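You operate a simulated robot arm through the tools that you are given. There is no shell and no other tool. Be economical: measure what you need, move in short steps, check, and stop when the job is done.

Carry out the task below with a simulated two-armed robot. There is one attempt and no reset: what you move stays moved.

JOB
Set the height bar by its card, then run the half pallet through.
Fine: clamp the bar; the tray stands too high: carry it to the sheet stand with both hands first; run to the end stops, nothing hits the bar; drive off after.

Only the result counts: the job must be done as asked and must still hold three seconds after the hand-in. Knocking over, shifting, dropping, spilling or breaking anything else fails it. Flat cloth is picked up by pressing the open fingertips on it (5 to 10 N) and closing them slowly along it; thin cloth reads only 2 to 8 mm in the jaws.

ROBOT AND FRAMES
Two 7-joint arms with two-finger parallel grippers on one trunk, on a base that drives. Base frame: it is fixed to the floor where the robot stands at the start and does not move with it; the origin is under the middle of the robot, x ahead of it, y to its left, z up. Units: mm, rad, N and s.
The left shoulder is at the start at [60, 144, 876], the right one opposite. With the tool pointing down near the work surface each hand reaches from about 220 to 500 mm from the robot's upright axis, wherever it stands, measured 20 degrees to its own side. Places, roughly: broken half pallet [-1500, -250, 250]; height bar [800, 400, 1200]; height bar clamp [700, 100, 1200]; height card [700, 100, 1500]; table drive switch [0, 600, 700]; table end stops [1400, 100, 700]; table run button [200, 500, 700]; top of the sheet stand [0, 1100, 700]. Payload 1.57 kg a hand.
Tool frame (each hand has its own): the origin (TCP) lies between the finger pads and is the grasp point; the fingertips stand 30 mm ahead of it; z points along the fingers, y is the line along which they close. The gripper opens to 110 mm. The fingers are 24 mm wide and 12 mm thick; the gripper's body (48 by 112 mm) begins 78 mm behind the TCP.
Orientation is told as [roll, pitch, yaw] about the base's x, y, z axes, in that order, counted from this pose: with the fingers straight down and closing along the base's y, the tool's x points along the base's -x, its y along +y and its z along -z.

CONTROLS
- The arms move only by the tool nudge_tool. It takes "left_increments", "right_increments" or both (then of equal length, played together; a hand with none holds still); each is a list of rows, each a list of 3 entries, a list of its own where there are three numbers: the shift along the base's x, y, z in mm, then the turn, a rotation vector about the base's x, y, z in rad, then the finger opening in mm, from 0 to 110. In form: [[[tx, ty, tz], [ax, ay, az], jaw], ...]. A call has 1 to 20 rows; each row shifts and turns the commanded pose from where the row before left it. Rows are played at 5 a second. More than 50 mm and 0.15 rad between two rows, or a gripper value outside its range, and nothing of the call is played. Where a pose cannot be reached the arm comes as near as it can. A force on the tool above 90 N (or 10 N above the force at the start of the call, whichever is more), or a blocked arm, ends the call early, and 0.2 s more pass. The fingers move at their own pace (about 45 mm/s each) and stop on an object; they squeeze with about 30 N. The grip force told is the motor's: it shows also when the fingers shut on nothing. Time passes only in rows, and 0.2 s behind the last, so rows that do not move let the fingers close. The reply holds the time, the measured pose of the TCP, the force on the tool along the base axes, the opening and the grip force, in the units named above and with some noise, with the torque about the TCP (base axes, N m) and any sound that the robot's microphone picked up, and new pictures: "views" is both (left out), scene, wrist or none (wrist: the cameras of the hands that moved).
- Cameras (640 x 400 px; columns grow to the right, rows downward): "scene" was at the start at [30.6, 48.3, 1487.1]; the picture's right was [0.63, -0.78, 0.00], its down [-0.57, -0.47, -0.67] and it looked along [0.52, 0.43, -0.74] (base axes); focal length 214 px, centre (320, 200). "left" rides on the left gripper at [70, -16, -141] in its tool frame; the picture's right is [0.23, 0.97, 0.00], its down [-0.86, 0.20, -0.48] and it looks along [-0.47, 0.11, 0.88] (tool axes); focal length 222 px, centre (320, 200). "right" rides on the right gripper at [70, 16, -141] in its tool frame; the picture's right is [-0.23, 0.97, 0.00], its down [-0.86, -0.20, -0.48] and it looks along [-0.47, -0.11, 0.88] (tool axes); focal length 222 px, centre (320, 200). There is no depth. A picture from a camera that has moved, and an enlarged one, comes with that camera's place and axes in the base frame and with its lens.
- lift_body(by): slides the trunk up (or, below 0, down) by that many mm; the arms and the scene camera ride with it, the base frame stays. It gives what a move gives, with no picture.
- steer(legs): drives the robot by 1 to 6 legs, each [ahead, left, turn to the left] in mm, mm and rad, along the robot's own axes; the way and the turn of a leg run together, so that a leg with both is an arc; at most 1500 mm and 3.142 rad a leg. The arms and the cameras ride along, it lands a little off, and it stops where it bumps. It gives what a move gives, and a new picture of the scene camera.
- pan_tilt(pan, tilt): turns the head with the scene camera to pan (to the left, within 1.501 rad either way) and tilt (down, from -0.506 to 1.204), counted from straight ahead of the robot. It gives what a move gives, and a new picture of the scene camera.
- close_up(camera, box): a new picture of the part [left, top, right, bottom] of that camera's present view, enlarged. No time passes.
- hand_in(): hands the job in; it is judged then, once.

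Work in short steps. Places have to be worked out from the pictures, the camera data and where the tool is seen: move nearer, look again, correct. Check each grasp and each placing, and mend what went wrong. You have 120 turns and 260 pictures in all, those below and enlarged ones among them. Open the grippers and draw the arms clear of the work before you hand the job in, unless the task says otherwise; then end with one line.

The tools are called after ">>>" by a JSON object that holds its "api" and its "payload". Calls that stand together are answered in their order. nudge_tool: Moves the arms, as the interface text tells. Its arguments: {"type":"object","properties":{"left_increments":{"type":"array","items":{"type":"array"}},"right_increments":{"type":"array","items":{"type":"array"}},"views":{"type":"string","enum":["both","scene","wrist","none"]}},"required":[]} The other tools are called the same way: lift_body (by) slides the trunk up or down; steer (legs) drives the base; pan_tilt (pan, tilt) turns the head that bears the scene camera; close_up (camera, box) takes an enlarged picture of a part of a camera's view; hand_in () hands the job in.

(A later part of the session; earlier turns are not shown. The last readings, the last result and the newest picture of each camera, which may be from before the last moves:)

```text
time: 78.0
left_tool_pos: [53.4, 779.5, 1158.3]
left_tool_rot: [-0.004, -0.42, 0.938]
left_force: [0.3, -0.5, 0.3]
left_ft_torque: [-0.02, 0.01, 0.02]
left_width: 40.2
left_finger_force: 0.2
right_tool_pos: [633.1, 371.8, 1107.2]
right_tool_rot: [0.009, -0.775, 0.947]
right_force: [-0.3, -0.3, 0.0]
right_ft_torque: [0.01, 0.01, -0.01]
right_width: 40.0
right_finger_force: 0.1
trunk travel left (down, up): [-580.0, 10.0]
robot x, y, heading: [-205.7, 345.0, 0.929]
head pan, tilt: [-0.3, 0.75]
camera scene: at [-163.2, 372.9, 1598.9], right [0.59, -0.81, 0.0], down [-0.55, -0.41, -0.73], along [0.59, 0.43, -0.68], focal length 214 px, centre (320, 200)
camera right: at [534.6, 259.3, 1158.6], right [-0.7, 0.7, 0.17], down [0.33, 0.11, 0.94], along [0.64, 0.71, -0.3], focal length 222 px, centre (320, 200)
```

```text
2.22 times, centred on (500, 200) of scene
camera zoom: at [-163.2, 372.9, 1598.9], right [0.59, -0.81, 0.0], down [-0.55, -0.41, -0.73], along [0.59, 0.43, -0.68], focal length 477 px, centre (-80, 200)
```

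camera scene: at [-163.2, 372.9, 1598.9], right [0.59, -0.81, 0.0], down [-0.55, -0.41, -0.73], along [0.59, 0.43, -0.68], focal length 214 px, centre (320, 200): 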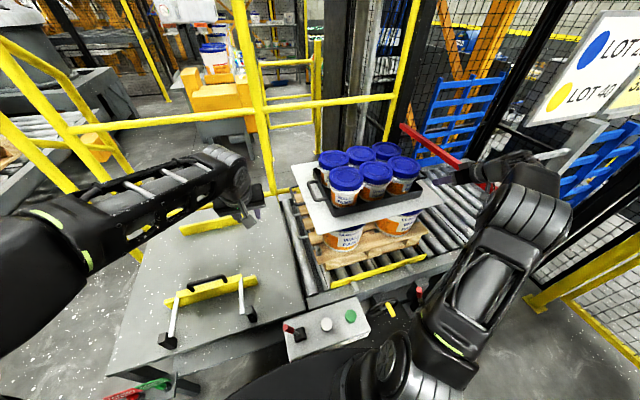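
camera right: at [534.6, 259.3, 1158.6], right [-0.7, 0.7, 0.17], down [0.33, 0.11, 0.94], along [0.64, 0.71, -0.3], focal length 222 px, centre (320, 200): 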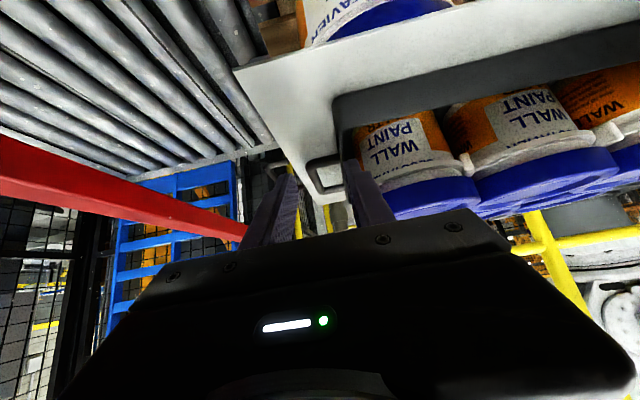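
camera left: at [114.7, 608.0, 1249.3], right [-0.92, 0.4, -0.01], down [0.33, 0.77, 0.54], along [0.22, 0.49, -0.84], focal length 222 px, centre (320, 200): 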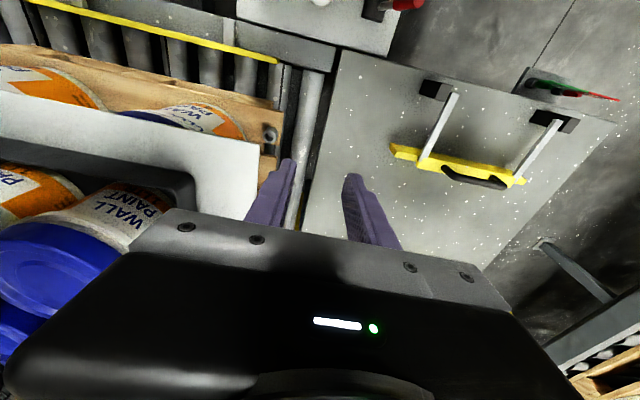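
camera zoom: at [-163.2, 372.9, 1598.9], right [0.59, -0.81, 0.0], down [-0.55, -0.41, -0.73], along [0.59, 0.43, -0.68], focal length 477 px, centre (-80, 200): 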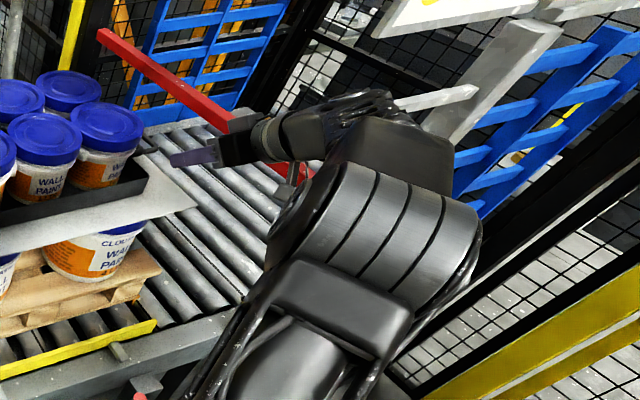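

Right bar measured at U≈302, N≈795–905, z≈1020; forearm has clearance left of the bracket. Extend the right hand forward over its bar, leaning slightly outward.

>>> {"api": "nudge_tool", "payload": {"right_increments": [[[19.4, 20.4, -2], [0.015, 0.02, 0], 40], [[19.4, 20.4, -2], [0.015, 0.02, 0], 40], [[19.4, 20.4, -2], [0.015, 0.02, 0], 40], [[19.4, 20.4, -2], [0.015, 0.02, 0], 40], [[19.4, 20.4, -2], [0.015, 0.02, 0], 40], [[19.4, 20.4, -2], [0.015, 0.02, 0], 40]], "views": "both"}}

>>> {"api": "close_up", "payload": {"camera": "right", "box": [180, 80, 420, 240]}}

>>> {"api": "close_up", "payload": {"camera": "scene", "box": [340, 110, 580, 290]}}

```text
time: 79.4
left_tool_pos: [58.2, 776.0, 1159.5]
left_tool_rot: [0.004, -0.422, 0.932]
left_force: [-0.4, 0.2, -0.4]
left_ft_torque: [0.03, -0.03, -0.01]
left_width: 40.0
left_finger_force: 0.1
right_tool_pos: [699.7, 477.9, 1076.9]
right_tool_rot: [0.217, -0.758, 0.792]
right_force: [3.5, -3.3, -2.3]
right_ft_torque: [-0.09, -0.09, 0.1]
right_width: 34.8
right_finger_force: 0.0
right hand out of reach, approached as far as the arm can: row 4, 5, 6
trunk travel left (down, up): [-580.0, 10.0]
robot x, y, heading: [-206.5, 341.9, 0.927]
head pan, tilt: [-0.3, 0.75]
camera scene: at [-157.4, 366.4, 1598.4], right [0.59, -0.81, 0.0], down [-0.55, -0.4, -0.73], along [0.59, 0.43, -0.68], focal length 214 px, centre (320, 200)
camera right: at [607.5, 362.1, 1131.0], right [-0.66, 0.68, 0.31], down [0.44, 0.03, 0.9], along [0.6, 0.73, -0.32], focal length 222 px, centre (320, 200)
```

scene: 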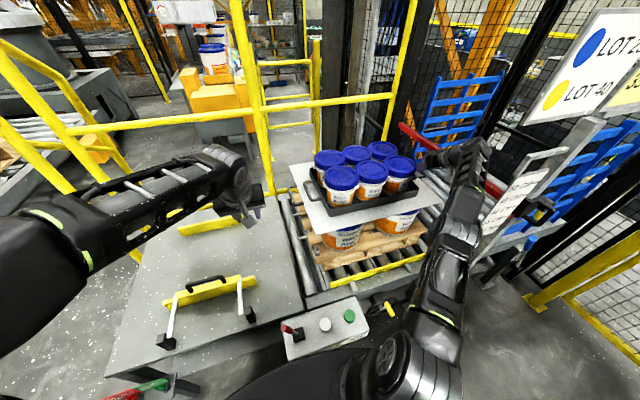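
right: 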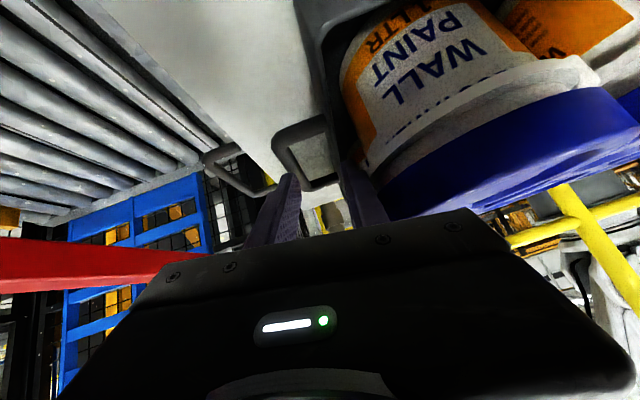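

```text
2.50 times, centred on (300, 160) of right
camera zoom: at [607.5, 362.1, 1131.0], right [-0.66, 0.68, 0.31], down [0.44, 0.03, 0.9], along [0.6, 0.73, -0.32], focal length 555 px, centre (370, 300)
```

zoom: 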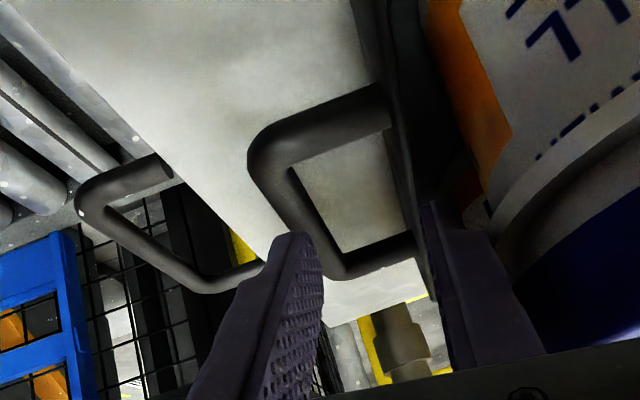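

```text
2.22 times, centred on (460, 200) of scene
camera zoom: at [-157.4, 366.4, 1598.4], right [0.59, -0.81, 0.0], down [-0.55, -0.4, -0.73], along [0.59, 0.43, -0.68], focal length 477 px, centre (9, 200)
```

zoom: 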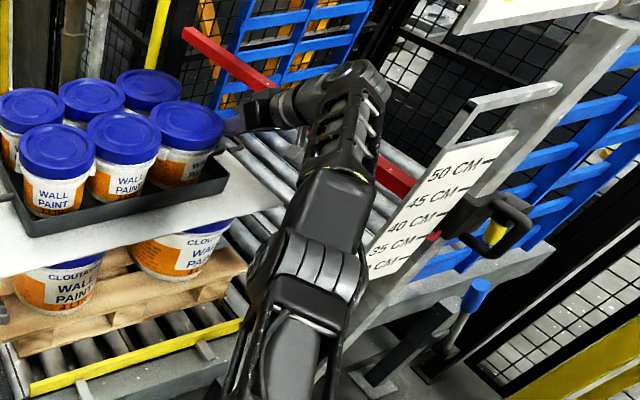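

The arm is now straight and well clear of the plate, but just out of reach and its inner finger lightly touches a tin. Driving 75 mm right and 30 mm ahead takes the finger off the tin and brings the bar in reach.

>>> {"api": "steer", "payload": {"legs": [[0, -40, 0], [30, -40, 0]]}}

>>> {"api": "close_up", "payload": {"camera": "right", "box": [120, 40, 440, 240]}}

```text
time: 80.8
left_tool_pos: [142.4, 751.3, 1159.3]
left_tool_rot: [0.006, -0.421, 0.929]
left_force: [0.7, 0.1, -0.6]
left_ft_torque: [0.0, 0.08, 0.02]
left_width: 40.2
left_finger_force: 0.0
right_tool_pos: [783.0, 456.0, 1075.9]
right_tool_rot: [0.218, -0.759, 0.794]
right_force: [0.7, 0.2, -0.9]
right_ft_torque: [0.01, 0.0, 0.04]
right_width: 39.9
right_finger_force: 0.1
trunk travel left (down, up): [-580.0, 10.0]
robot x, y, heading: [-123.7, 322.1, 0.923]
head pan, tilt: [-0.3, 0.75]
camera scene: at [-73.1, 342.8, 1598.4], right [0.59, -0.81, 0.0], down [-0.55, -0.4, -0.73], along [0.59, 0.43, -0.68], focal length 214 px, centre (320, 200)
```

scene: 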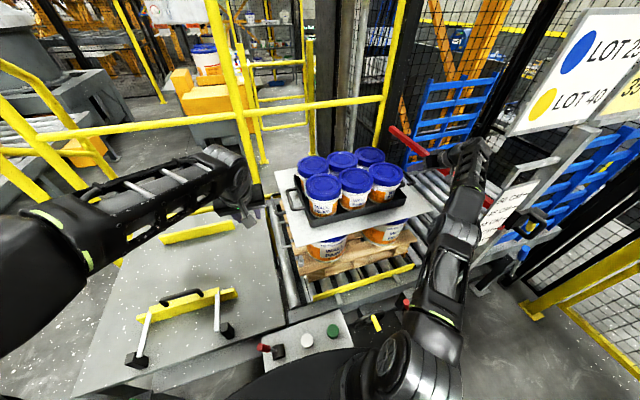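

```text
2.00 times, centred on (280, 140) of right
camera zoom: at [690.9, 339.4, 1129.9], right [-0.66, 0.68, 0.31], down [0.44, 0.03, 0.9], along [0.6, 0.73, -0.32], focal length 444 px, centre (400, 320)
```

zoom: 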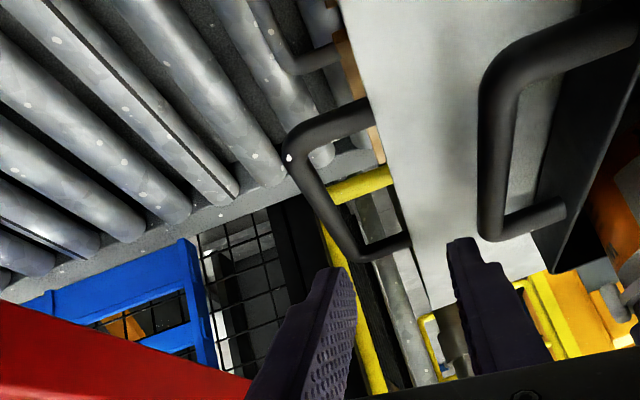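

Better triangulation with two right-wrist views: bar at U≈302, N 801–884, z≈1027. Move the right hand over it at this height, then check.

>>> {"api": "nudge_tool", "payload": {"right_increments": [[[-12.2, 12, 2], [0, 0, 0], 40], [[-12.2, 12, 2], [0, 0, 0], 40], [[-12.2, 12, 0], [0, 0, 0], 40]], "views": "none"}}

>>> {"api": "close_up", "payload": {"camera": "right", "box": [160, 40, 480, 240]}}

```text
time: 81.6
left_tool_pos: [139.3, 751.0, 1158.7]
left_tool_rot: [0.003, -0.419, 0.932]
left_force: [0.5, 1.0, 0.2]
left_ft_torque: [0.01, 0.0, -0.04]
left_width: 40.2
left_finger_force: 0.1
right_tool_pos: [770.8, 496.2, 1086.3]
right_tool_rot: [0.217, -0.758, 0.796]
right_force: [-0.2, 0.2, 0.3]
right_ft_torque: [-0.02, -0.01, 0.01]
right_width: 40.2
right_finger_force: 0.1
right hand out of reach, approached as far as the arm can: row 1, 2, 3
trunk travel left (down, up): [-580.0, 10.0]
robot x, y, heading: [-122.6, 319.3, 0.931]
head pan, tilt: [-0.3, 0.75]
```

```text
2.00 times, centred on (320, 140) of right
camera zoom: at [679.5, 379.7, 1141.2], right [-0.66, 0.68, 0.31], down [0.44, 0.03, 0.9], along [0.6, 0.73, -0.32], focal length 444 px, centre (320, 320)
```

zoom: 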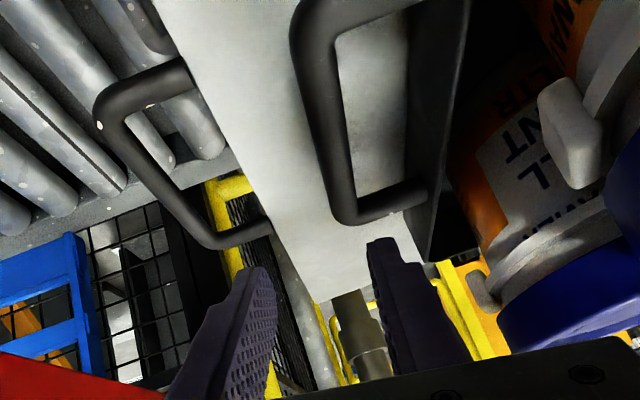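

The commanded pose had run ahead of the arm; I bring it back to the actual target over the bar.

>>> {"api": "nudge_tool", "payload": {"right_increments": [[[-23, -7.6, 0], [0, 0, 0], 40], [[-23, -7.6, 0], [0, 0, 0], 40], [[0, 0, 0], [0, 0, 0], 40]], "views": "none"}}

>>> {"api": "close_up", "payload": {"camera": "right", "box": [160, 40, 480, 240]}}

```text
time: 82.4
left_tool_pos: [137.8, 751.5, 1158.7]
left_tool_rot: [0.004, -0.42, 0.931]
left_force: [0.7, -0.2, 0.2]
left_ft_torque: [0.0, 0.0, 0.02]
left_width: 39.9
left_finger_force: 0.0
right_tool_pos: [771.1, 486.3, 1095.6]
right_tool_rot: [0.217, -0.757, 0.795]
right_force: [0.8, -0.3, 0.1]
right_ft_torque: [0.01, -0.03, -0.04]
right_width: 39.9
right_finger_force: 0.0
right hand out of reach, approached as far as the arm can: row 1, 2
trunk travel left (down, up): [-580.0, 10.0]
robot x, y, heading: [-124.6, 318.6, 0.931]
head pan, tilt: [-0.3, 0.75]
```

```text
2.00 times, centred on (320, 140) of right
camera zoom: at [678.8, 371.1, 1150.3], right [-0.66, 0.68, 0.31], down [0.44, 0.03, 0.9], along [0.6, 0.73, -0.32], focal length 444 px, centre (320, 320)
```

zoom: 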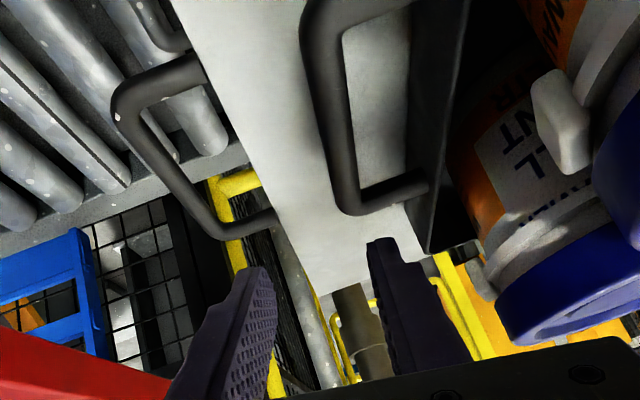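

Now reading true: TCP is 24 mm right of and 65 mm above the bar. Shift left 24 and down 20.

>>> {"api": "nudge_tool", "payload": {"right_increments": [[[-12.5, 3.2, -8], [0, 0, 0], 40], [[-12.5, 3.2, -10], [0, 0, 0], 40], [[0, 0, 0], [0, 0, 0], 40]], "views": "none"}}

>>> {"api": "close_up", "payload": {"camera": "right", "box": [160, 40, 480, 240]}}

>>> {"api": "close_up", "payload": {"camera": "scene", "box": [260, 100, 580, 300]}}

```text
time: 83.2
left_tool_pos: [139.4, 751.2, 1158.4]
left_tool_rot: [0.005, -0.422, 0.932]
left_force: [-0.6, 0.5, 0.3]
left_ft_torque: [0.0, 0.02, 0.01]
left_width: 39.7
left_finger_force: 0.0
right_tool_pos: [772.5, 493.9, 1087.0]
right_tool_rot: [0.215, -0.758, 0.796]
right_force: [-0.3, -0.3, 0.8]
right_ft_torque: [-0.03, 0.01, 0.0]
right_width: 39.8
right_finger_force: 0.0
right hand out of reach, approached as far as the arm can: row 1, 2
trunk travel left (down, up): [-580.0, 10.0]
robot x, y, heading: [-122.8, 323.7, 0.929]
head pan, tilt: [-0.3, 0.75]
```

```text
2.00 times, centred on (320, 140) of right
camera zoom: at [679.4, 379.1, 1141.0], right [-0.66, 0.68, 0.31], down [0.44, 0.03, 0.9], along [0.6, 0.73, -0.32], focal length 444 px, centre (320, 320)
```

zoom: 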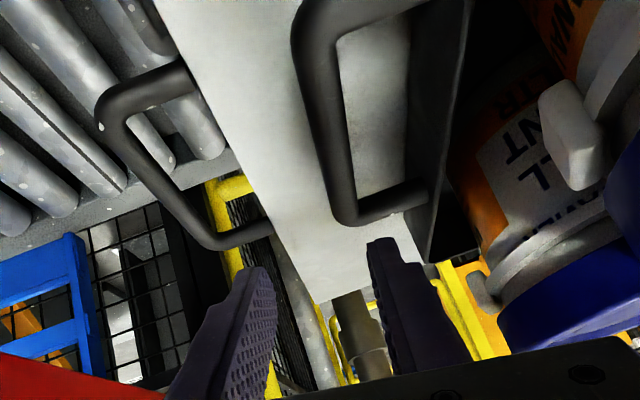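

```text
2.00 times, centred on (420, 200) of scene
camera zoom: at [-76.5, 343.0, 1598.5], right [0.59, -0.81, 0.0], down [-0.55, -0.4, -0.73], along [0.59, 0.43, -0.68], focal length 429 px, centre (120, 200)
```

zoom: 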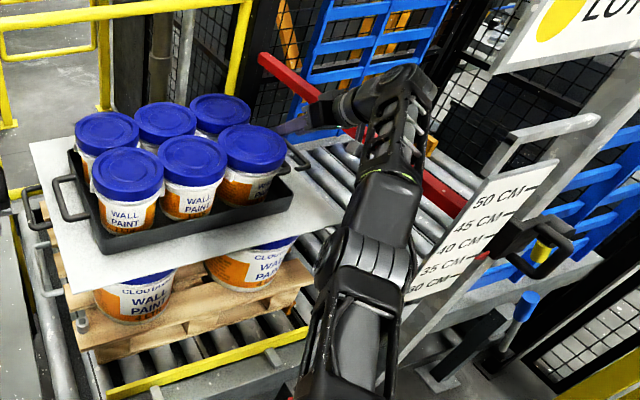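

The pose seems limited by the wrist rather than length. I'll remove the outward lean and see if the commanded spot becomes reachable.

>>> {"api": "nudge_tool", "payload": {"right_increments": [[[0, 0, 0], [-0.03, -0.04, 0], 40], [[0, 0, 0], [-0.03, -0.04, 0], 40], [[0, 0, 0], [-0.03, -0.04, 0], 40], [[0, 0, 0], [0, 0, 0], 40]], "views": "none"}}

>>> {"api": "close_up", "payload": {"camera": "right", "box": [160, 40, 480, 240]}}

```text
time: 84.2
left_tool_pos: [140.5, 751.1, 1159.0]
left_tool_rot: [0.003, -0.422, 0.932]
left_force: [-0.2, 0.3, -0.5]
left_ft_torque: [0.01, 0.0, 0.01]
left_width: 40.0
left_finger_force: 0.1
right_tool_pos: [789.3, 496.1, 1091.9]
right_tool_rot: [0.009, -0.766, 0.939]
right_force: [-0.2, -0.5, -0.2]
right_ft_torque: [0.03, 0.03, 0.0]
right_width: 39.9
right_finger_force: 0.1
right hand out of reach, approached as far as the arm can: row 1, 2, 3
trunk travel left (down, up): [-580.0, 10.0]
robot x, y, heading: [-126.4, 320.2, 0.926]
head pan, tilt: [-0.3, 0.75]
```

```text
2.00 times, centred on (320, 140) of right
camera zoom: at [690.0, 385.5, 1143.2], right [-0.69, 0.7, 0.16], down [0.33, 0.11, 0.94], along [0.64, 0.7, -0.31], focal length 444 px, centre (320, 320)
```

zoom: 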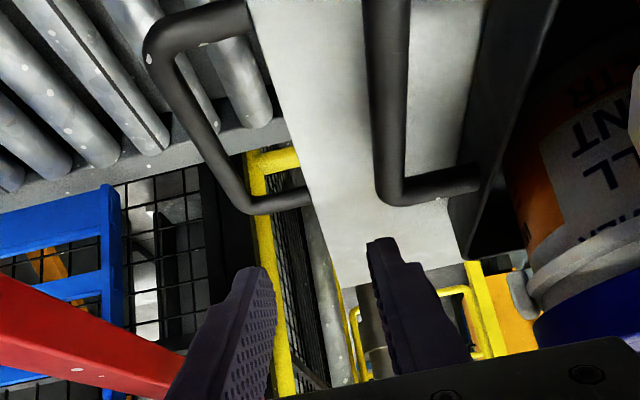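

The arm is at full stretch (near-singular). Try a clear radial pull-in to bend the elbow, at this safe height.

>>> {"api": "nudge_tool", "payload": {"right_increments": [[[-20, -8, 0], [0, 0, 0], 40], [[-20, -8, 0], [0, 0, 0], 40], [[0, 0, 0], [0, 0, 0], 40]], "views": "scene"}}

```text
time: 85.0
left_tool_pos: [139.0, 751.0, 1159.5]
left_tool_rot: [0.003, -0.423, 0.933]
left_force: [0.3, -1.0, -0.1]
left_ft_torque: [-0.04, -0.01, -0.01]
left_width: 39.8
left_finger_force: 0.2
right_tool_pos: [788.7, 490.9, 1094.7]
right_tool_rot: [0.01, -0.766, 0.939]
right_force: [-0.3, 0.5, -1.4]
right_ft_torque: [-0.04, 0.03, 0.0]
right_width: 40.1
right_finger_force: 0.1
right hand out of reach, approached as far as the arm can: row 1, 2
trunk travel left (down, up): [-580.0, 10.0]
robot x, y, heading: [-121.8, 323.1, 0.932]
head pan, tilt: [-0.3, 0.75]
camera scene: at [-76.4, 343.1, 1598.5], right [0.59, -0.81, 0.0], down [-0.55, -0.4, -0.73], along [0.59, 0.43, -0.68], focal length 214 px, centre (320, 200)
```

scene: 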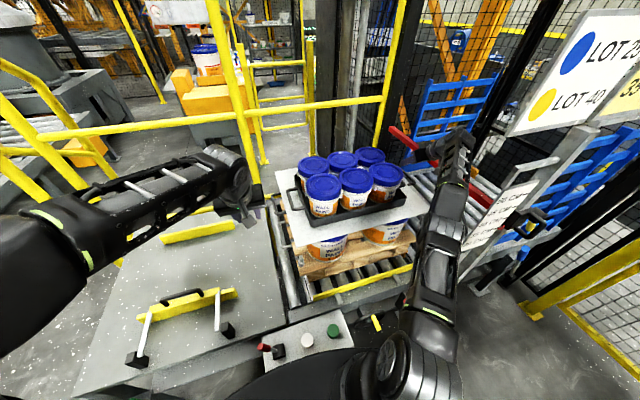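

No motion: likely a wrist-angle limit with the hand turned away from the forearm. I test turning the hand 0.3 rad toward the forearm direction while pulling in.

>>> {"api": "nudge_tool", "payload": {"right_increments": [[[-8, -4, 0], [0, 0, -0.1], 40], [[-8, -4, 0], [0, 0, -0.1], 40], [[-8, -4, 0], [0, 0, -0.1], 40], [[-10, -5, 0], [0, 0, 0], 40]], "views": "none"}}

```text
time: 86.0
left_tool_pos: [139.5, 751.2, 1159.2]
left_tool_rot: [0.004, -0.422, 0.932]
left_force: [0.2, 0.6, 0.2]
left_ft_torque: [-0.03, -0.01, 0.05]
left_width: 40.0
left_finger_force: 0.0
right_tool_pos: [815.1, 486.3, 1110.5]
right_tool_rot: [0.009, -0.766, 0.638]
right_force: [0.0, 0.3, -0.2]
right_ft_torque: [0.01, -0.01, 0.0]
right_width: 39.8
right_finger_force: 0.0
right hand out of reach, approached as far as the arm can: row 1, 2, 3, 4
trunk travel left (down, up): [-580.0, 10.0]
robot x, y, heading: [-124.9, 319.8, 0.934]
head pan, tilt: [-0.3, 0.75]
```

I'll pull the hand back out along the tray's right side (staying right of the tins) with larger steps to break out of this stretched posture.

>>> {"api": "nudge_tool", "payload": {"right_increments": [[[-24.4, -19.2, 0], [0, 0, 0.1], 40], [[-24.4, -19.2, 0], [0, 0, 0.1], 40], [[-24.4, -19.2, 0], [0, 0, 0.1], 40], [[-24.4, -19.2, 0], [0, 0, 0], 40], [[-24.4, -19.2, 0], [0, 0, 0], 40]], "views": "scene"}}

```text
time: 87.2
left_tool_pos: [139.3, 750.5, 1157.3]
left_tool_rot: [0.002, -0.422, 0.931]
left_force: [0.3, -0.7, -0.4]
left_ft_torque: [0.04, -0.01, 0.01]
left_width: 40.1
left_finger_force: 0.1
right_tool_pos: [786.1, 396.2, 1135.9]
right_tool_rot: [0.012, -0.768, 0.938]
right_force: [-0.7, -1.2, 0.2]
right_ft_torque: [0.0, -0.02, 0.0]
right_width: 40.1
right_finger_force: 0.0
right hand out of reach, approached as far as the arm can: row 1, 2, 3, 4, 5
trunk travel left (down, up): [-580.0, 10.0]
robot x, y, heading: [-126.0, 321.0, 0.929]
head pan, tilt: [-0.3, 0.75]
camera scene: at [-76.4, 342.4, 1598.5], right [0.59, -0.81, 0.0], down [-0.55, -0.4, -0.73], along [0.59, 0.43, -0.68], focal length 214 px, centre (320, 200)
```

scene: 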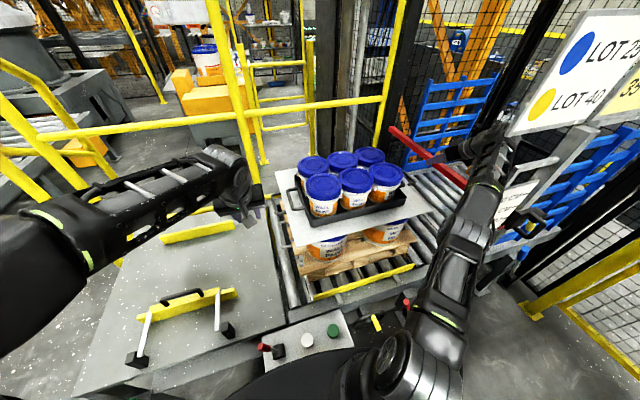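

The arm is locked straight and just swung right — not that way. I'll raise the hand above the lids and then steer away left so I can re-bend the elbow in free space.

>>> {"api": "nudge_tool", "payload": {"right_increments": [[[-5, 4, 20], [0, 0, 0], 40], [[-5, 4, 20], [0, 0, 0], 40], [[-5, 4, 20], [0, 0, 0], 40], [[-5, 4, 15], [0, 0, 0], 40]], "views": "none"}}

```text
time: 88.2
left_tool_pos: [139.3, 751.6, 1158.3]
left_tool_rot: [0.003, -0.422, 0.932]
left_force: [0.4, 1.4, 0.1]
left_ft_torque: [-0.01, -0.01, 0.01]
left_width: 39.7
left_finger_force: 0.0
right_tool_pos: [763.3, 414.4, 1209.0]
right_tool_rot: [0.006, -0.766, 0.938]
right_force: [1.2, 0.7, 0.0]
right_ft_torque: [-0.02, 0.03, 0.0]
right_width: 39.7
right_finger_force: 0.0
right hand out of reach, approached as far as the arm can: row 3
trunk travel left (down, up): [-580.0, 10.0]
robot x, y, heading: [-125.5, 318.7, 0.928]
head pan, tilt: [-0.3, 0.75]
```

It follows again. At this safe height above the lids, test pulling inward.

>>> {"api": "nudge_tool", "payload": {"right_increments": [[[-24, -7, 0], [0, 0, 0], 40], [[-24, -7, 0], [0, 0, 0], 40], [[-24, -7, 0], [0, 0, 0], 40]], "views": "scene"}}

```text
time: 89.2
left_tool_pos: [144.4, 749.3, 1160.1]
left_tool_rot: [0.009, -0.422, 0.935]
left_force: [0.1, 1.0, 0.1]
left_ft_torque: [0.03, 0.01, 0.02]
left_width: 40.0
left_finger_force: 0.1
right_tool_pos: [694.1, 401.1, 1161.2]
right_tool_rot: [0.084, -0.704, 0.904]
right_force: [0.0, 0.3, 0.2]
right_ft_torque: [-0.03, -0.02, -0.01]
right_width: 40.2
right_finger_force: 0.1
trunk travel left (down, up): [-580.0, 10.0]
robot x, y, heading: [-123.9, 321.3, 0.936]
head pan, tilt: [-0.3, 0.75]
stopped in row 3 (right hand): the arm was blocked; the commanded pose is now the measured one
camera scene: at [-67.4, 339.9, 1599.0], right [0.59, -0.81, 0.0], down [-0.55, -0.4, -0.73], along [0.59, 0.43, -0.68], focal length 214 px, centre (320, 200)
```

scene: 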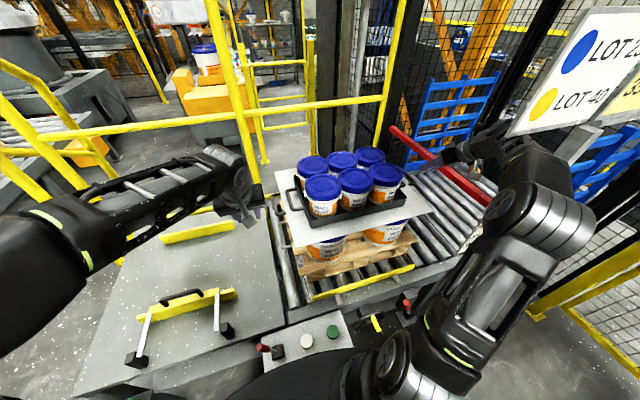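

The elbow bent quickly and something blocked it. Check whether it touches the bracket/plate.

>>> {"api": "close_up", "payload": {"camera": "scene", "box": [420, 110, 640, 270]}}

>>> {"api": "close_up", "payload": {"camera": "right", "box": [0, 0, 640, 400]}}

```text
2.50 times, centred on (530, 190) of scene
camera zoom: at [-67.4, 339.9, 1599.0], right [0.59, -0.81, 0.0], down [-0.55, -0.4, -0.73], along [0.59, 0.43, -0.68], focal length 536 px, centre (-205, 225)
```

zoom: 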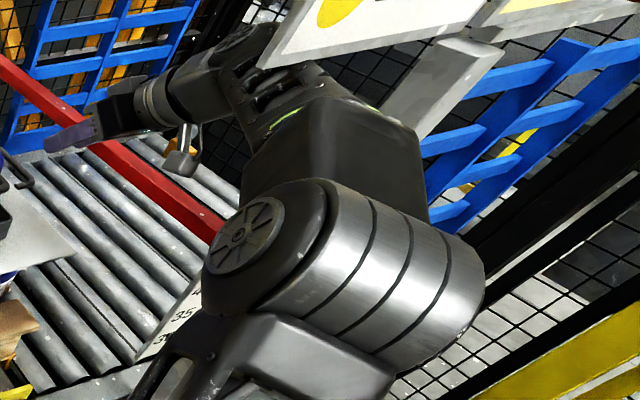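

```text
1.00 times, centred on (320, 200) of right (not enlarged: the box is as wide or as high as the picture)
camera zoom: at [601.5, 290.0, 1222.7], right [-0.69, 0.69, 0.21], down [0.41, 0.13, 0.9], along [0.6, 0.71, -0.37], focal length 222 px, centre (320, 200)
```

zoom: 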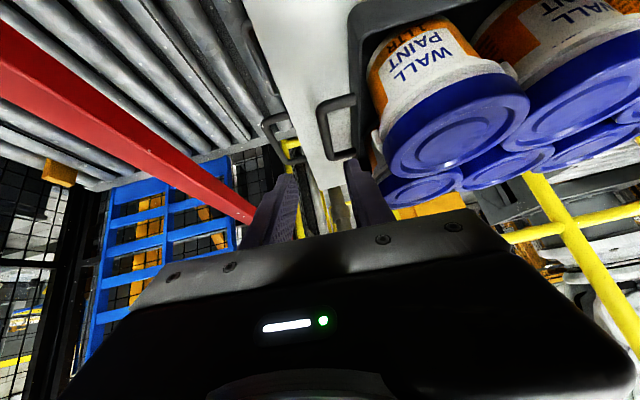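

The forearm is wedged near the sign corner and bracket. Lift the trunk its last 10 mm for lid clearance and drive left to free it.

>>> {"api": "lift_body", "payload": {"by": 10}}

>>> {"api": "steer", "payload": {"legs": [[0, 130, 0]]}}

>>> {"api": "close_up", "payload": {"camera": "scene", "box": [420, 80, 640, 260]}}

```text
time: 89.8
left_tool_pos: [143.0, 749.1, 1166.4]
left_tool_rot: [0.009, -0.421, 0.932]
left_force: [-1.0, -0.2, -0.6]
left_ft_torque: [0.0, -0.02, -0.03]
left_width: 40.1
left_finger_force: 0.0
right_tool_pos: [686.8, 401.3, 1154.8]
right_tool_rot: [0.107, -0.688, 0.893]
right_force: [-0.2, -0.3, -0.3]
right_ft_torque: [0.03, 0.0, 0.01]
right_width: 39.9
right_finger_force: 0.1
trunk travel left (down, up): [-590.0, 0.0]
robot x, y, heading: [-123.4, 319.1, 0.932]
head pan, tilt: [-0.3, 0.75]
```

```text
time: 91.1
left_tool_pos: [37.7, 827.6, 1167.1]
left_tool_rot: [0.001, -0.42, 0.938]
left_force: [-0.3, 0.6, -0.4]
left_ft_torque: [-0.11, -0.03, -0.05]
left_width: 40.0
left_finger_force: 0.1
right_tool_pos: [588.9, 480.1, 1190.6]
right_tool_rot: [0.049, -0.729, 0.927]
right_force: [-2.0, 0.6, -0.4]
right_ft_torque: [-0.11, 0.03, -0.06]
right_width: 40.0
right_finger_force: 0.2
trunk travel left (down, up): [-590.0, 0.0]
robot x, y, heading: [-229.2, 389.7, 0.932]
head pan, tilt: [-0.3, 0.75]
camera scene: at [-176.5, 419.4, 1608.8], right [0.59, -0.81, 0.0], down [-0.55, -0.41, -0.73], along [0.59, 0.43, -0.68], focal length 214 px, centre (320, 200)
```

scene: 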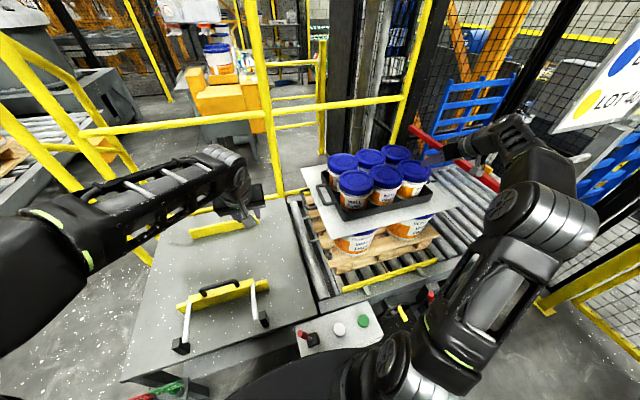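

```text
2.22 times, centred on (530, 170) of scene
camera zoom: at [-176.5, 419.4, 1608.8], right [0.59, -0.81, 0.0], down [-0.55, -0.41, -0.73], along [0.59, 0.43, -0.68], focal length 477 px, centre (-147, 267)
```

zoom: 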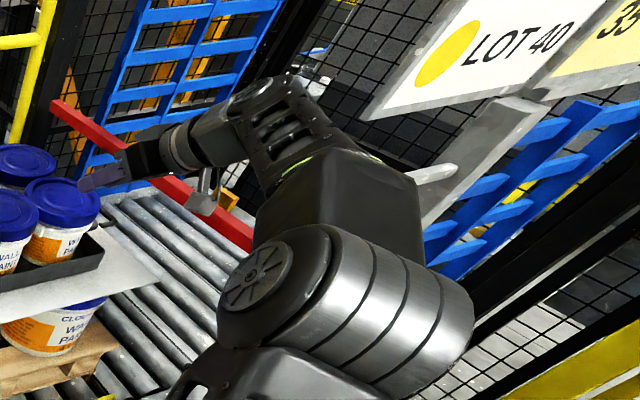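

The arm is free again and nothing appears displaced. Now: drive to the stance that worked, bring the hand right of the tins at height, then lower beside the tray and advance without over-stretching.

>>> {"api": "steer", "payload": {"legs": [[-24, -48, 0]]}}

>>> {"api": "nudge_tool", "payload": {"right_increments": [[[16, -12, 0], [0.01, -0.028, 0], 40], [[16, -12, 0], [0.01, -0.029, 0], 40], [[17, -12, 0], [0, 0, 0], 40], [[0, 0, -28], [0, 0, 0], 40], [[0, 0, -28], [0, 0, 0], 40], [[0, 0, -28], [0, 0, 0], 40]], "views": "both"}}

```text
time: 92.0
left_tool_pos: [49.0, 790.0, 1168.3]
left_tool_rot: [0.003, -0.422, 0.941]
left_force: [0.2, 0.3, 0.3]
left_ft_torque: [-0.02, 0.01, 0.0]
left_width: 39.9
left_finger_force: 0.0
right_tool_pos: [597.0, 462.8, 1182.4]
right_tool_rot: [0.079, -0.725, 0.941]
right_force: [-0.6, -0.4, 0.5]
right_ft_torque: [0.02, 0.02, 0.02]
right_width: 40.0
right_finger_force: 0.1
trunk travel left (down, up): [-590.0, 0.0]
robot x, y, heading: [-207.6, 354.5, 0.941]
head pan, tilt: [-0.3, 0.75]
stopped in leg 1: the robot was blocked; the commanded pose is now the measured one
camera scene: at [-161.5, 380.6, 1608.8], right [0.6, -0.8, 0.0], down [-0.55, -0.41, -0.73], along [0.59, 0.44, -0.68], focal length 214 px, centre (320, 200)
```

scene: 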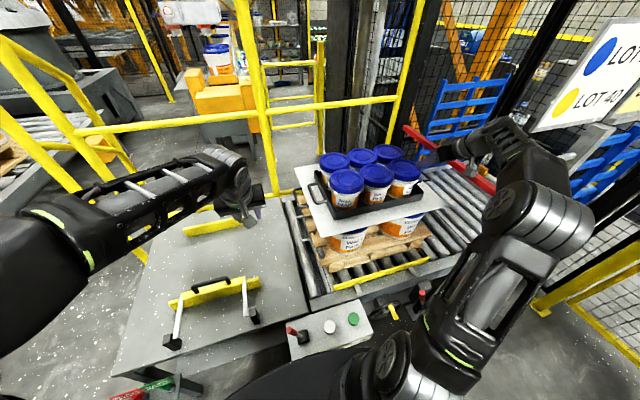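

```text
time: 93.4
left_tool_pos: [51.8, 787.5, 1168.4]
left_tool_rot: [0.003, -0.421, 0.939]
left_force: [1.1, 0.0, -0.3]
left_ft_torque: [-0.01, 0.1, 0.03]
left_width: 39.9
left_finger_force: 0.0
right_tool_pos: [659.0, 424.6, 1144.2]
right_tool_rot: [-0.016, -0.839, 0.986]
right_force: [-8.0, -3.7, 37.8]
right_ft_torque: [1.09, 0.88, 0.41]
right_width: 44.9
right_finger_force: 2.4
trunk travel left (down, up): [-590.0, 0.0]
robot x, y, heading: [-209.7, 356.6, 0.934]
head pan, tilt: [-0.3, 0.75]
stopped in row 6 (right hand): the force on the tool passed its limit at 98 N (the readings are from after the stop); the commanded pose is now the measured one
camera scene: at [-161.4, 377.4, 1608.6], right [0.59, -0.8, 0.0], down [-0.55, -0.41, -0.73], along [0.59, 0.44, -0.68], focal length 214 px, centre (320, 200)
camera right: at [559.7, 307.8, 1185.3], right [-0.72, 0.67, 0.16], down [0.28, 0.07, 0.96], along [0.63, 0.74, -0.24], focal length 222 px, centre (320, 200)
```

scene: 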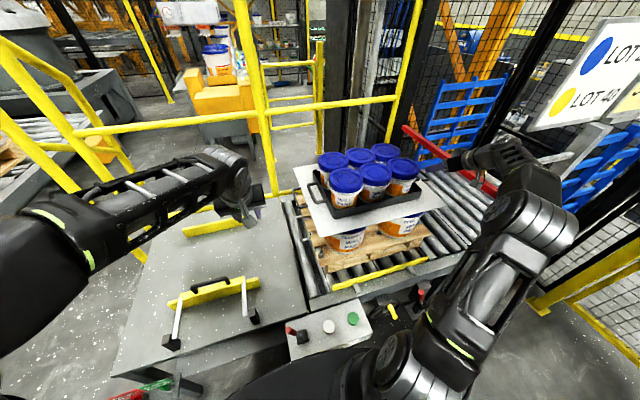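
right: 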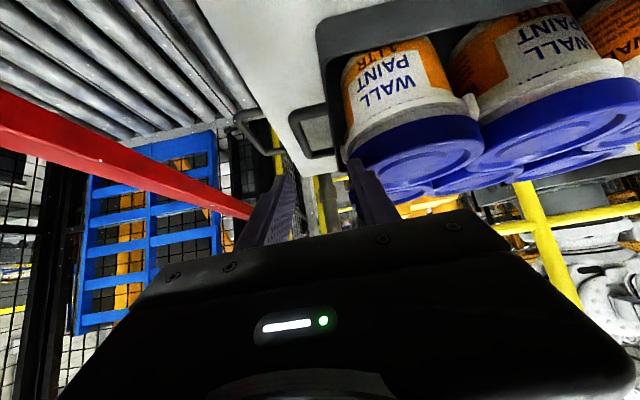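

The inner finger pressed on a tin lid. Raise the hand straight off at once.

>>> {"api": "nudge_tool", "payload": {"right_increments": [[[0, 0, 15], [0, 0, 0], 40], [[0, 0, 20], [0, 0, 0], 40]], "views": "none"}}

>>> {"api": "close_up", "payload": {"camera": "scene", "box": [280, 120, 460, 260]}}

>>> {"api": "close_up", "payload": {"camera": "scene", "box": [440, 80, 640, 240]}}

```text
time: 94.0
left_tool_pos: [50.5, 787.4, 1169.1]
left_tool_rot: [0.002, -0.422, 0.94]
left_force: [-0.8, -0.1, 0.6]
left_ft_torque: [0.0, -0.04, -0.02]
left_width: 40.3
left_finger_force: 0.1
right_tool_pos: [656.4, 423.3, 1166.0]
right_tool_rot: [-0.003, -0.82, 0.982]
right_force: [0.1, 0.5, 0.3]
right_ft_torque: [-0.01, -0.01, -0.01]
right_width: 40.0
right_finger_force: 0.1
trunk travel left (down, up): [-590.0, 0.0]
robot x, y, heading: [-207.6, 357.5, 0.939]
head pan, tilt: [-0.3, 0.75]
```

```text
2.86 times, centred on (370, 190) of scene
camera zoom: at [-161.6, 378.4, 1608.3], right [0.6, -0.8, 0.0], down [-0.55, -0.41, -0.73], along [0.59, 0.44, -0.68], focal length 613 px, centre (177, 229)
```

zoom: 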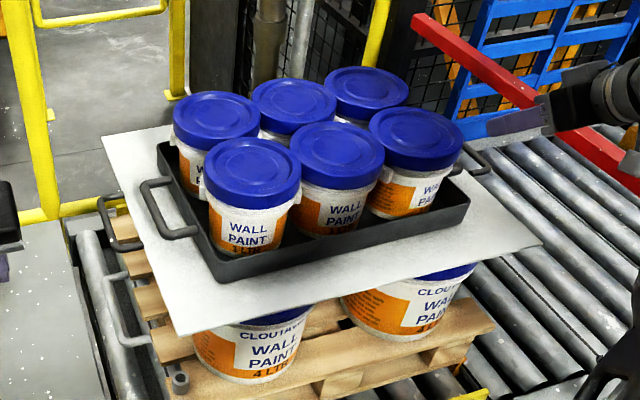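

```text
2.50 times, centred on (540, 160) of scene
camera zoom: at [-161.6, 378.4, 1608.3], right [0.6, -0.8, 0.0], down [-0.55, -0.41, -0.73], along [0.59, 0.44, -0.68], focal length 536 px, centre (-230, 300)
```

zoom: 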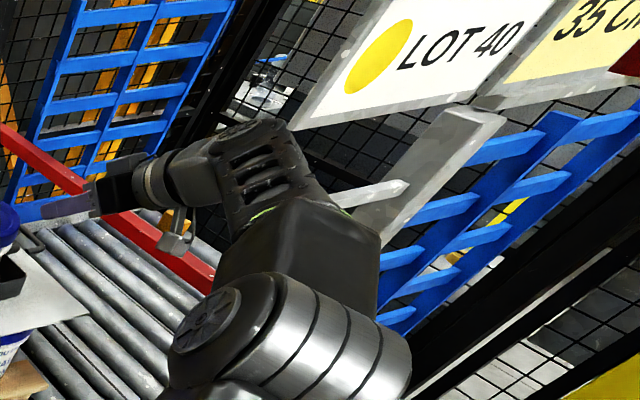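

The load is intact. Better plan: set both arms in a fixed, nearly straight posture above lid height in free space, then position by driving and descend/lift with the trunk alone. First drive left clear of everything.

>>> {"api": "steer", "payload": {"legs": [[20, 210, -0.008]]}}

```text
time: 95.7
left_tool_pos: [-104.5, 929.2, 1168.3]
left_tool_rot: [0.001, -0.421, 0.935]
left_force: [0.0, -0.2, 0.3]
left_ft_torque: [-0.03, -0.04, 0.0]
left_width: 39.9
left_finger_force: 0.2
right_tool_pos: [499.0, 560.4, 1166.9]
right_tool_rot: [-0.006, -0.82, 0.978]
right_force: [-0.1, -0.2, 0.5]
right_ft_torque: [0.0, -0.01, 0.01]
right_width: 40.2
right_finger_force: 0.1
trunk travel left (down, up): [-590.0, 0.0]
robot x, y, heading: [-366.1, 495.5, 0.935]
head pan, tilt: [-0.3, 0.75]
camera scene: at [-319.7, 521.3, 1608.5], right [0.59, -0.81, 0.0], down [-0.55, -0.4, -0.73], along [0.59, 0.43, -0.68], focal length 214 px, centre (320, 200)
```

scene: 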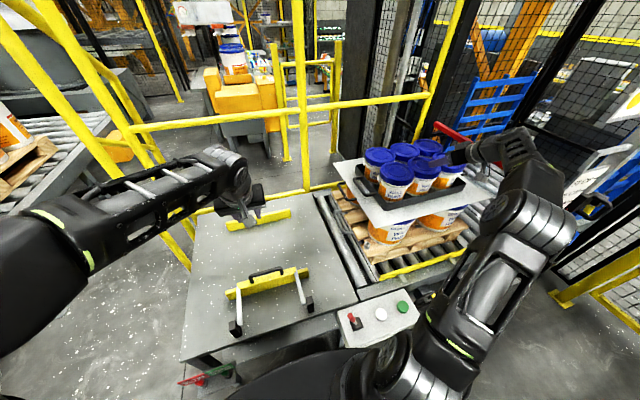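

Now set the carry posture in free space: right TCP 455/585 mm out from its shoulder, left placed 491 mm to its left, both at z≈1185.

>>> {"api": "nudge_tool", "payload": {"left_increments": [[[35.3, 2.9, 3], [-0.01, -0.0133, 0], 40], [[35.3, 2.9, 3], [-0.01, -0.0133, 0], 40], [[35.3, 2.9, 3], [-0.01, -0.0133, 0], 40], [[35.3, 2.9, 3], [-0.01, -0.0133, 0], 40], [[35.3, 2.9, 3], [-0.01, -0.0133, 0], 40], [[35.3, 2.9, 3], [-0.01, -0.0133, 0], 40]], "right_increments": [[[0.2, 15.2, 6], [0.0103, 0.0235, -0.0092], 40], [[0.2, 15.2, 6], [0.0103, 0.0235, -0.0092], 40], [[0.2, 15.2, 3], [0.0103, 0.0235, -0.0092], 40], [[0.2, 15.2, 2], [0.0103, 0.0235, -0.0092], 40], [[0.2, 15.2, 1], [0.0103, 0.0235, -0.0092], 40], [[0.2, 15.2, 0], [0.0103, 0.0235, -0.0092], 40]], "views": "scene"}}

```text
time: 97.1
left_tool_pos: [107.6, 947.4, 1186.0]
left_tool_rot: [-0.105, -0.415, 0.979]
left_force: [0.9, 0.1, 0.2]
left_ft_torque: [0.03, 0.0, 0.0]
left_width: 40.0
left_finger_force: 0.1
right_tool_pos: [502.8, 652.5, 1183.3]
right_tool_rot: [0.211, -0.775, 0.769]
right_force: [-0.3, 0.1, 0.0]
right_ft_torque: [0.06, -0.02, 0.0]
right_width: 39.9
right_finger_force: 0.1
trunk travel left (down, up): [-590.0, 0.0]
robot x, y, heading: [-366.8, 499.1, 0.935]
head pan, tilt: [-0.3, 0.75]
camera scene: at [-317.1, 521.2, 1608.4], right [0.59, -0.81, 0.0], down [-0.55, -0.4, -0.73], along [0.59, 0.43, -0.68], focal length 214 px, centre (320, 200)
```

scene: 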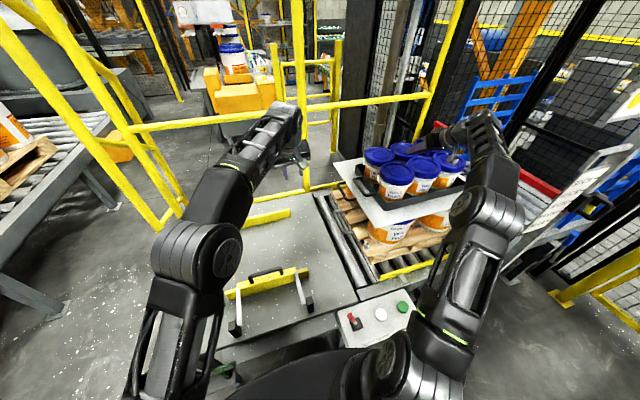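

Both hands are in position exactly as planned. Drive right ~286 mm (hands above lids) to bring them over the two bars.

>>> {"api": "steer", "payload": {"legs": [[23, -286, -0.008]]}}

>>> {"api": "close_up", "payload": {"camera": "right", "box": [0, 0, 640, 400]}}

>>> {"api": "close_up", "payload": {"camera": "left", "box": [0, 0, 640, 400]}}

```text
time: 99.1
left_tool_pos: [353.7, 790.8, 1186.9]
left_tool_rot: [-0.105, -0.419, 0.974]
left_force: [-0.3, 0.3, -0.4]
left_ft_torque: [-0.01, 0.03, 0.03]
left_width: 40.2
left_finger_force: 0.0
right_tool_pos: [746.6, 495.2, 1184.8]
right_tool_rot: [0.21, -0.776, 0.763]
right_force: [0.6, -0.1, 0.0]
right_ft_torque: [0.04, 0.01, 0.0]
right_width: 40.3
right_finger_force: 0.1
trunk travel left (down, up): [-590.0, 0.0]
robot x, y, heading: [-125.2, 344.9, 0.932]
head pan, tilt: [-0.3, 0.75]
camera scene: at [-73.2, 366.4, 1608.5], right [0.59, -0.81, 0.0], down [-0.55, -0.4, -0.73], along [0.59, 0.43, -0.68], focal length 214 px, centre (320, 200)
```

scene: 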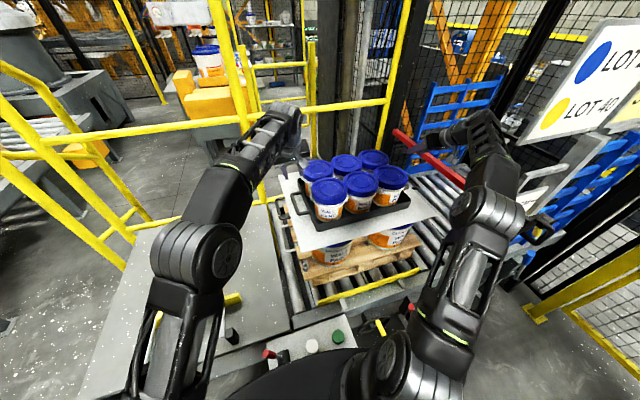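

```text
1.00 times, centred on (320, 200) of right (not enlarged: the box is as wide or as high as the picture)
camera zoom: at [649.0, 382.9, 1235.2], right [-0.64, 0.7, 0.3], down [0.43, 0.0, 0.9], along [0.63, 0.71, -0.3], focal length 222 px, centre (320, 200)
```

zoom: 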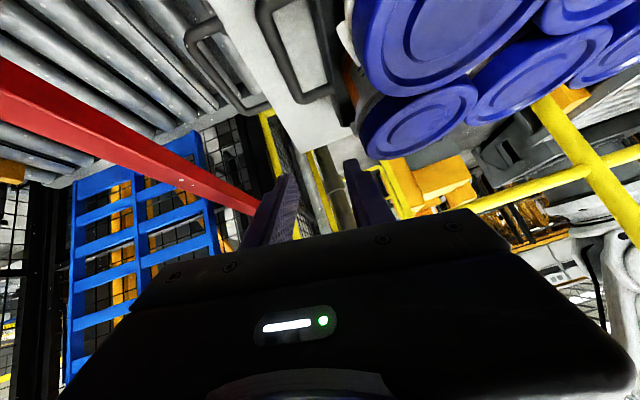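

```text
1.00 times, centred on (320, 200) of left (not enlarged: the box is as wide or as high as the picture)
camera zoom: at [287.5, 689.5, 1289.8], right [-0.9, 0.41, -0.19], down [0.13, 0.63, 0.76], along [0.43, 0.66, -0.62], focal length 222 px, centre (320, 200)
```

zoom: 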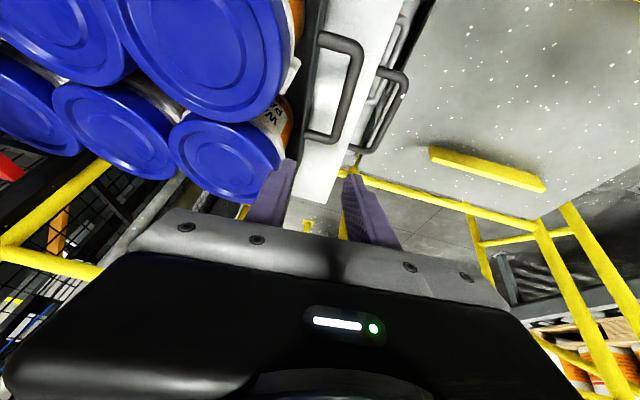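

Both hands are over their bars (U 300/-191, N 844). Lower the trunk 105 mm and check before the last bit.

>>> {"api": "lift_body", "payload": {"by": -105}}

>>> {"api": "close_up", "payload": {"camera": "right", "box": [160, 40, 480, 240]}}

>>> {"api": "close_up", "payload": {"camera": "left", "box": [160, 40, 480, 240]}}

```text
time: 100.5
left_tool_pos: [352.5, 791.0, 1082.4]
left_tool_rot: [-0.107, -0.42, 0.978]
left_force: [-0.3, 0.6, 0.2]
left_ft_torque: [-0.03, 0.02, 0.0]
left_width: 40.0
left_finger_force: 0.1
right_tool_pos: [745.1, 496.8, 1079.8]
right_tool_rot: [0.208, -0.777, 0.765]
right_force: [0.3, 0.4, 0.4]
right_ft_torque: [0.0, 0.0, 0.01]
right_width: 39.8
right_finger_force: 0.0
trunk travel left (down, up): [-485.0, 105.0]
robot x, y, heading: [-121.7, 346.7, 0.933]
head pan, tilt: [-0.3, 0.75]
```

```text
2.00 times, centred on (320, 140) of right
camera zoom: at [648.0, 383.3, 1130.9], right [-0.65, 0.7, 0.3], down [0.43, 0.0, 0.9], along [0.63, 0.71, -0.3], focal length 444 px, centre (320, 320)
```

zoom: 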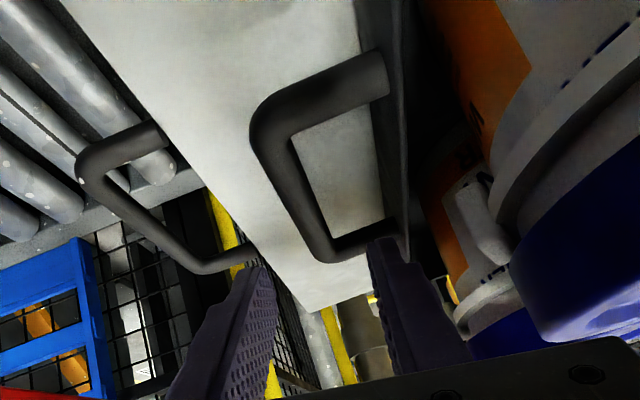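

```text
2.00 times, centred on (320, 140) of left
camera zoom: at [286.4, 689.9, 1185.2], right [-0.9, 0.41, -0.19], down [0.13, 0.63, 0.76], along [0.43, 0.66, -0.62], focal length 444 px, centre (320, 320)
```

zoom: 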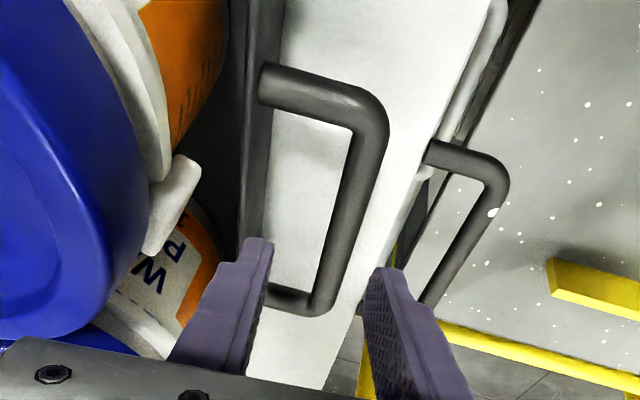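

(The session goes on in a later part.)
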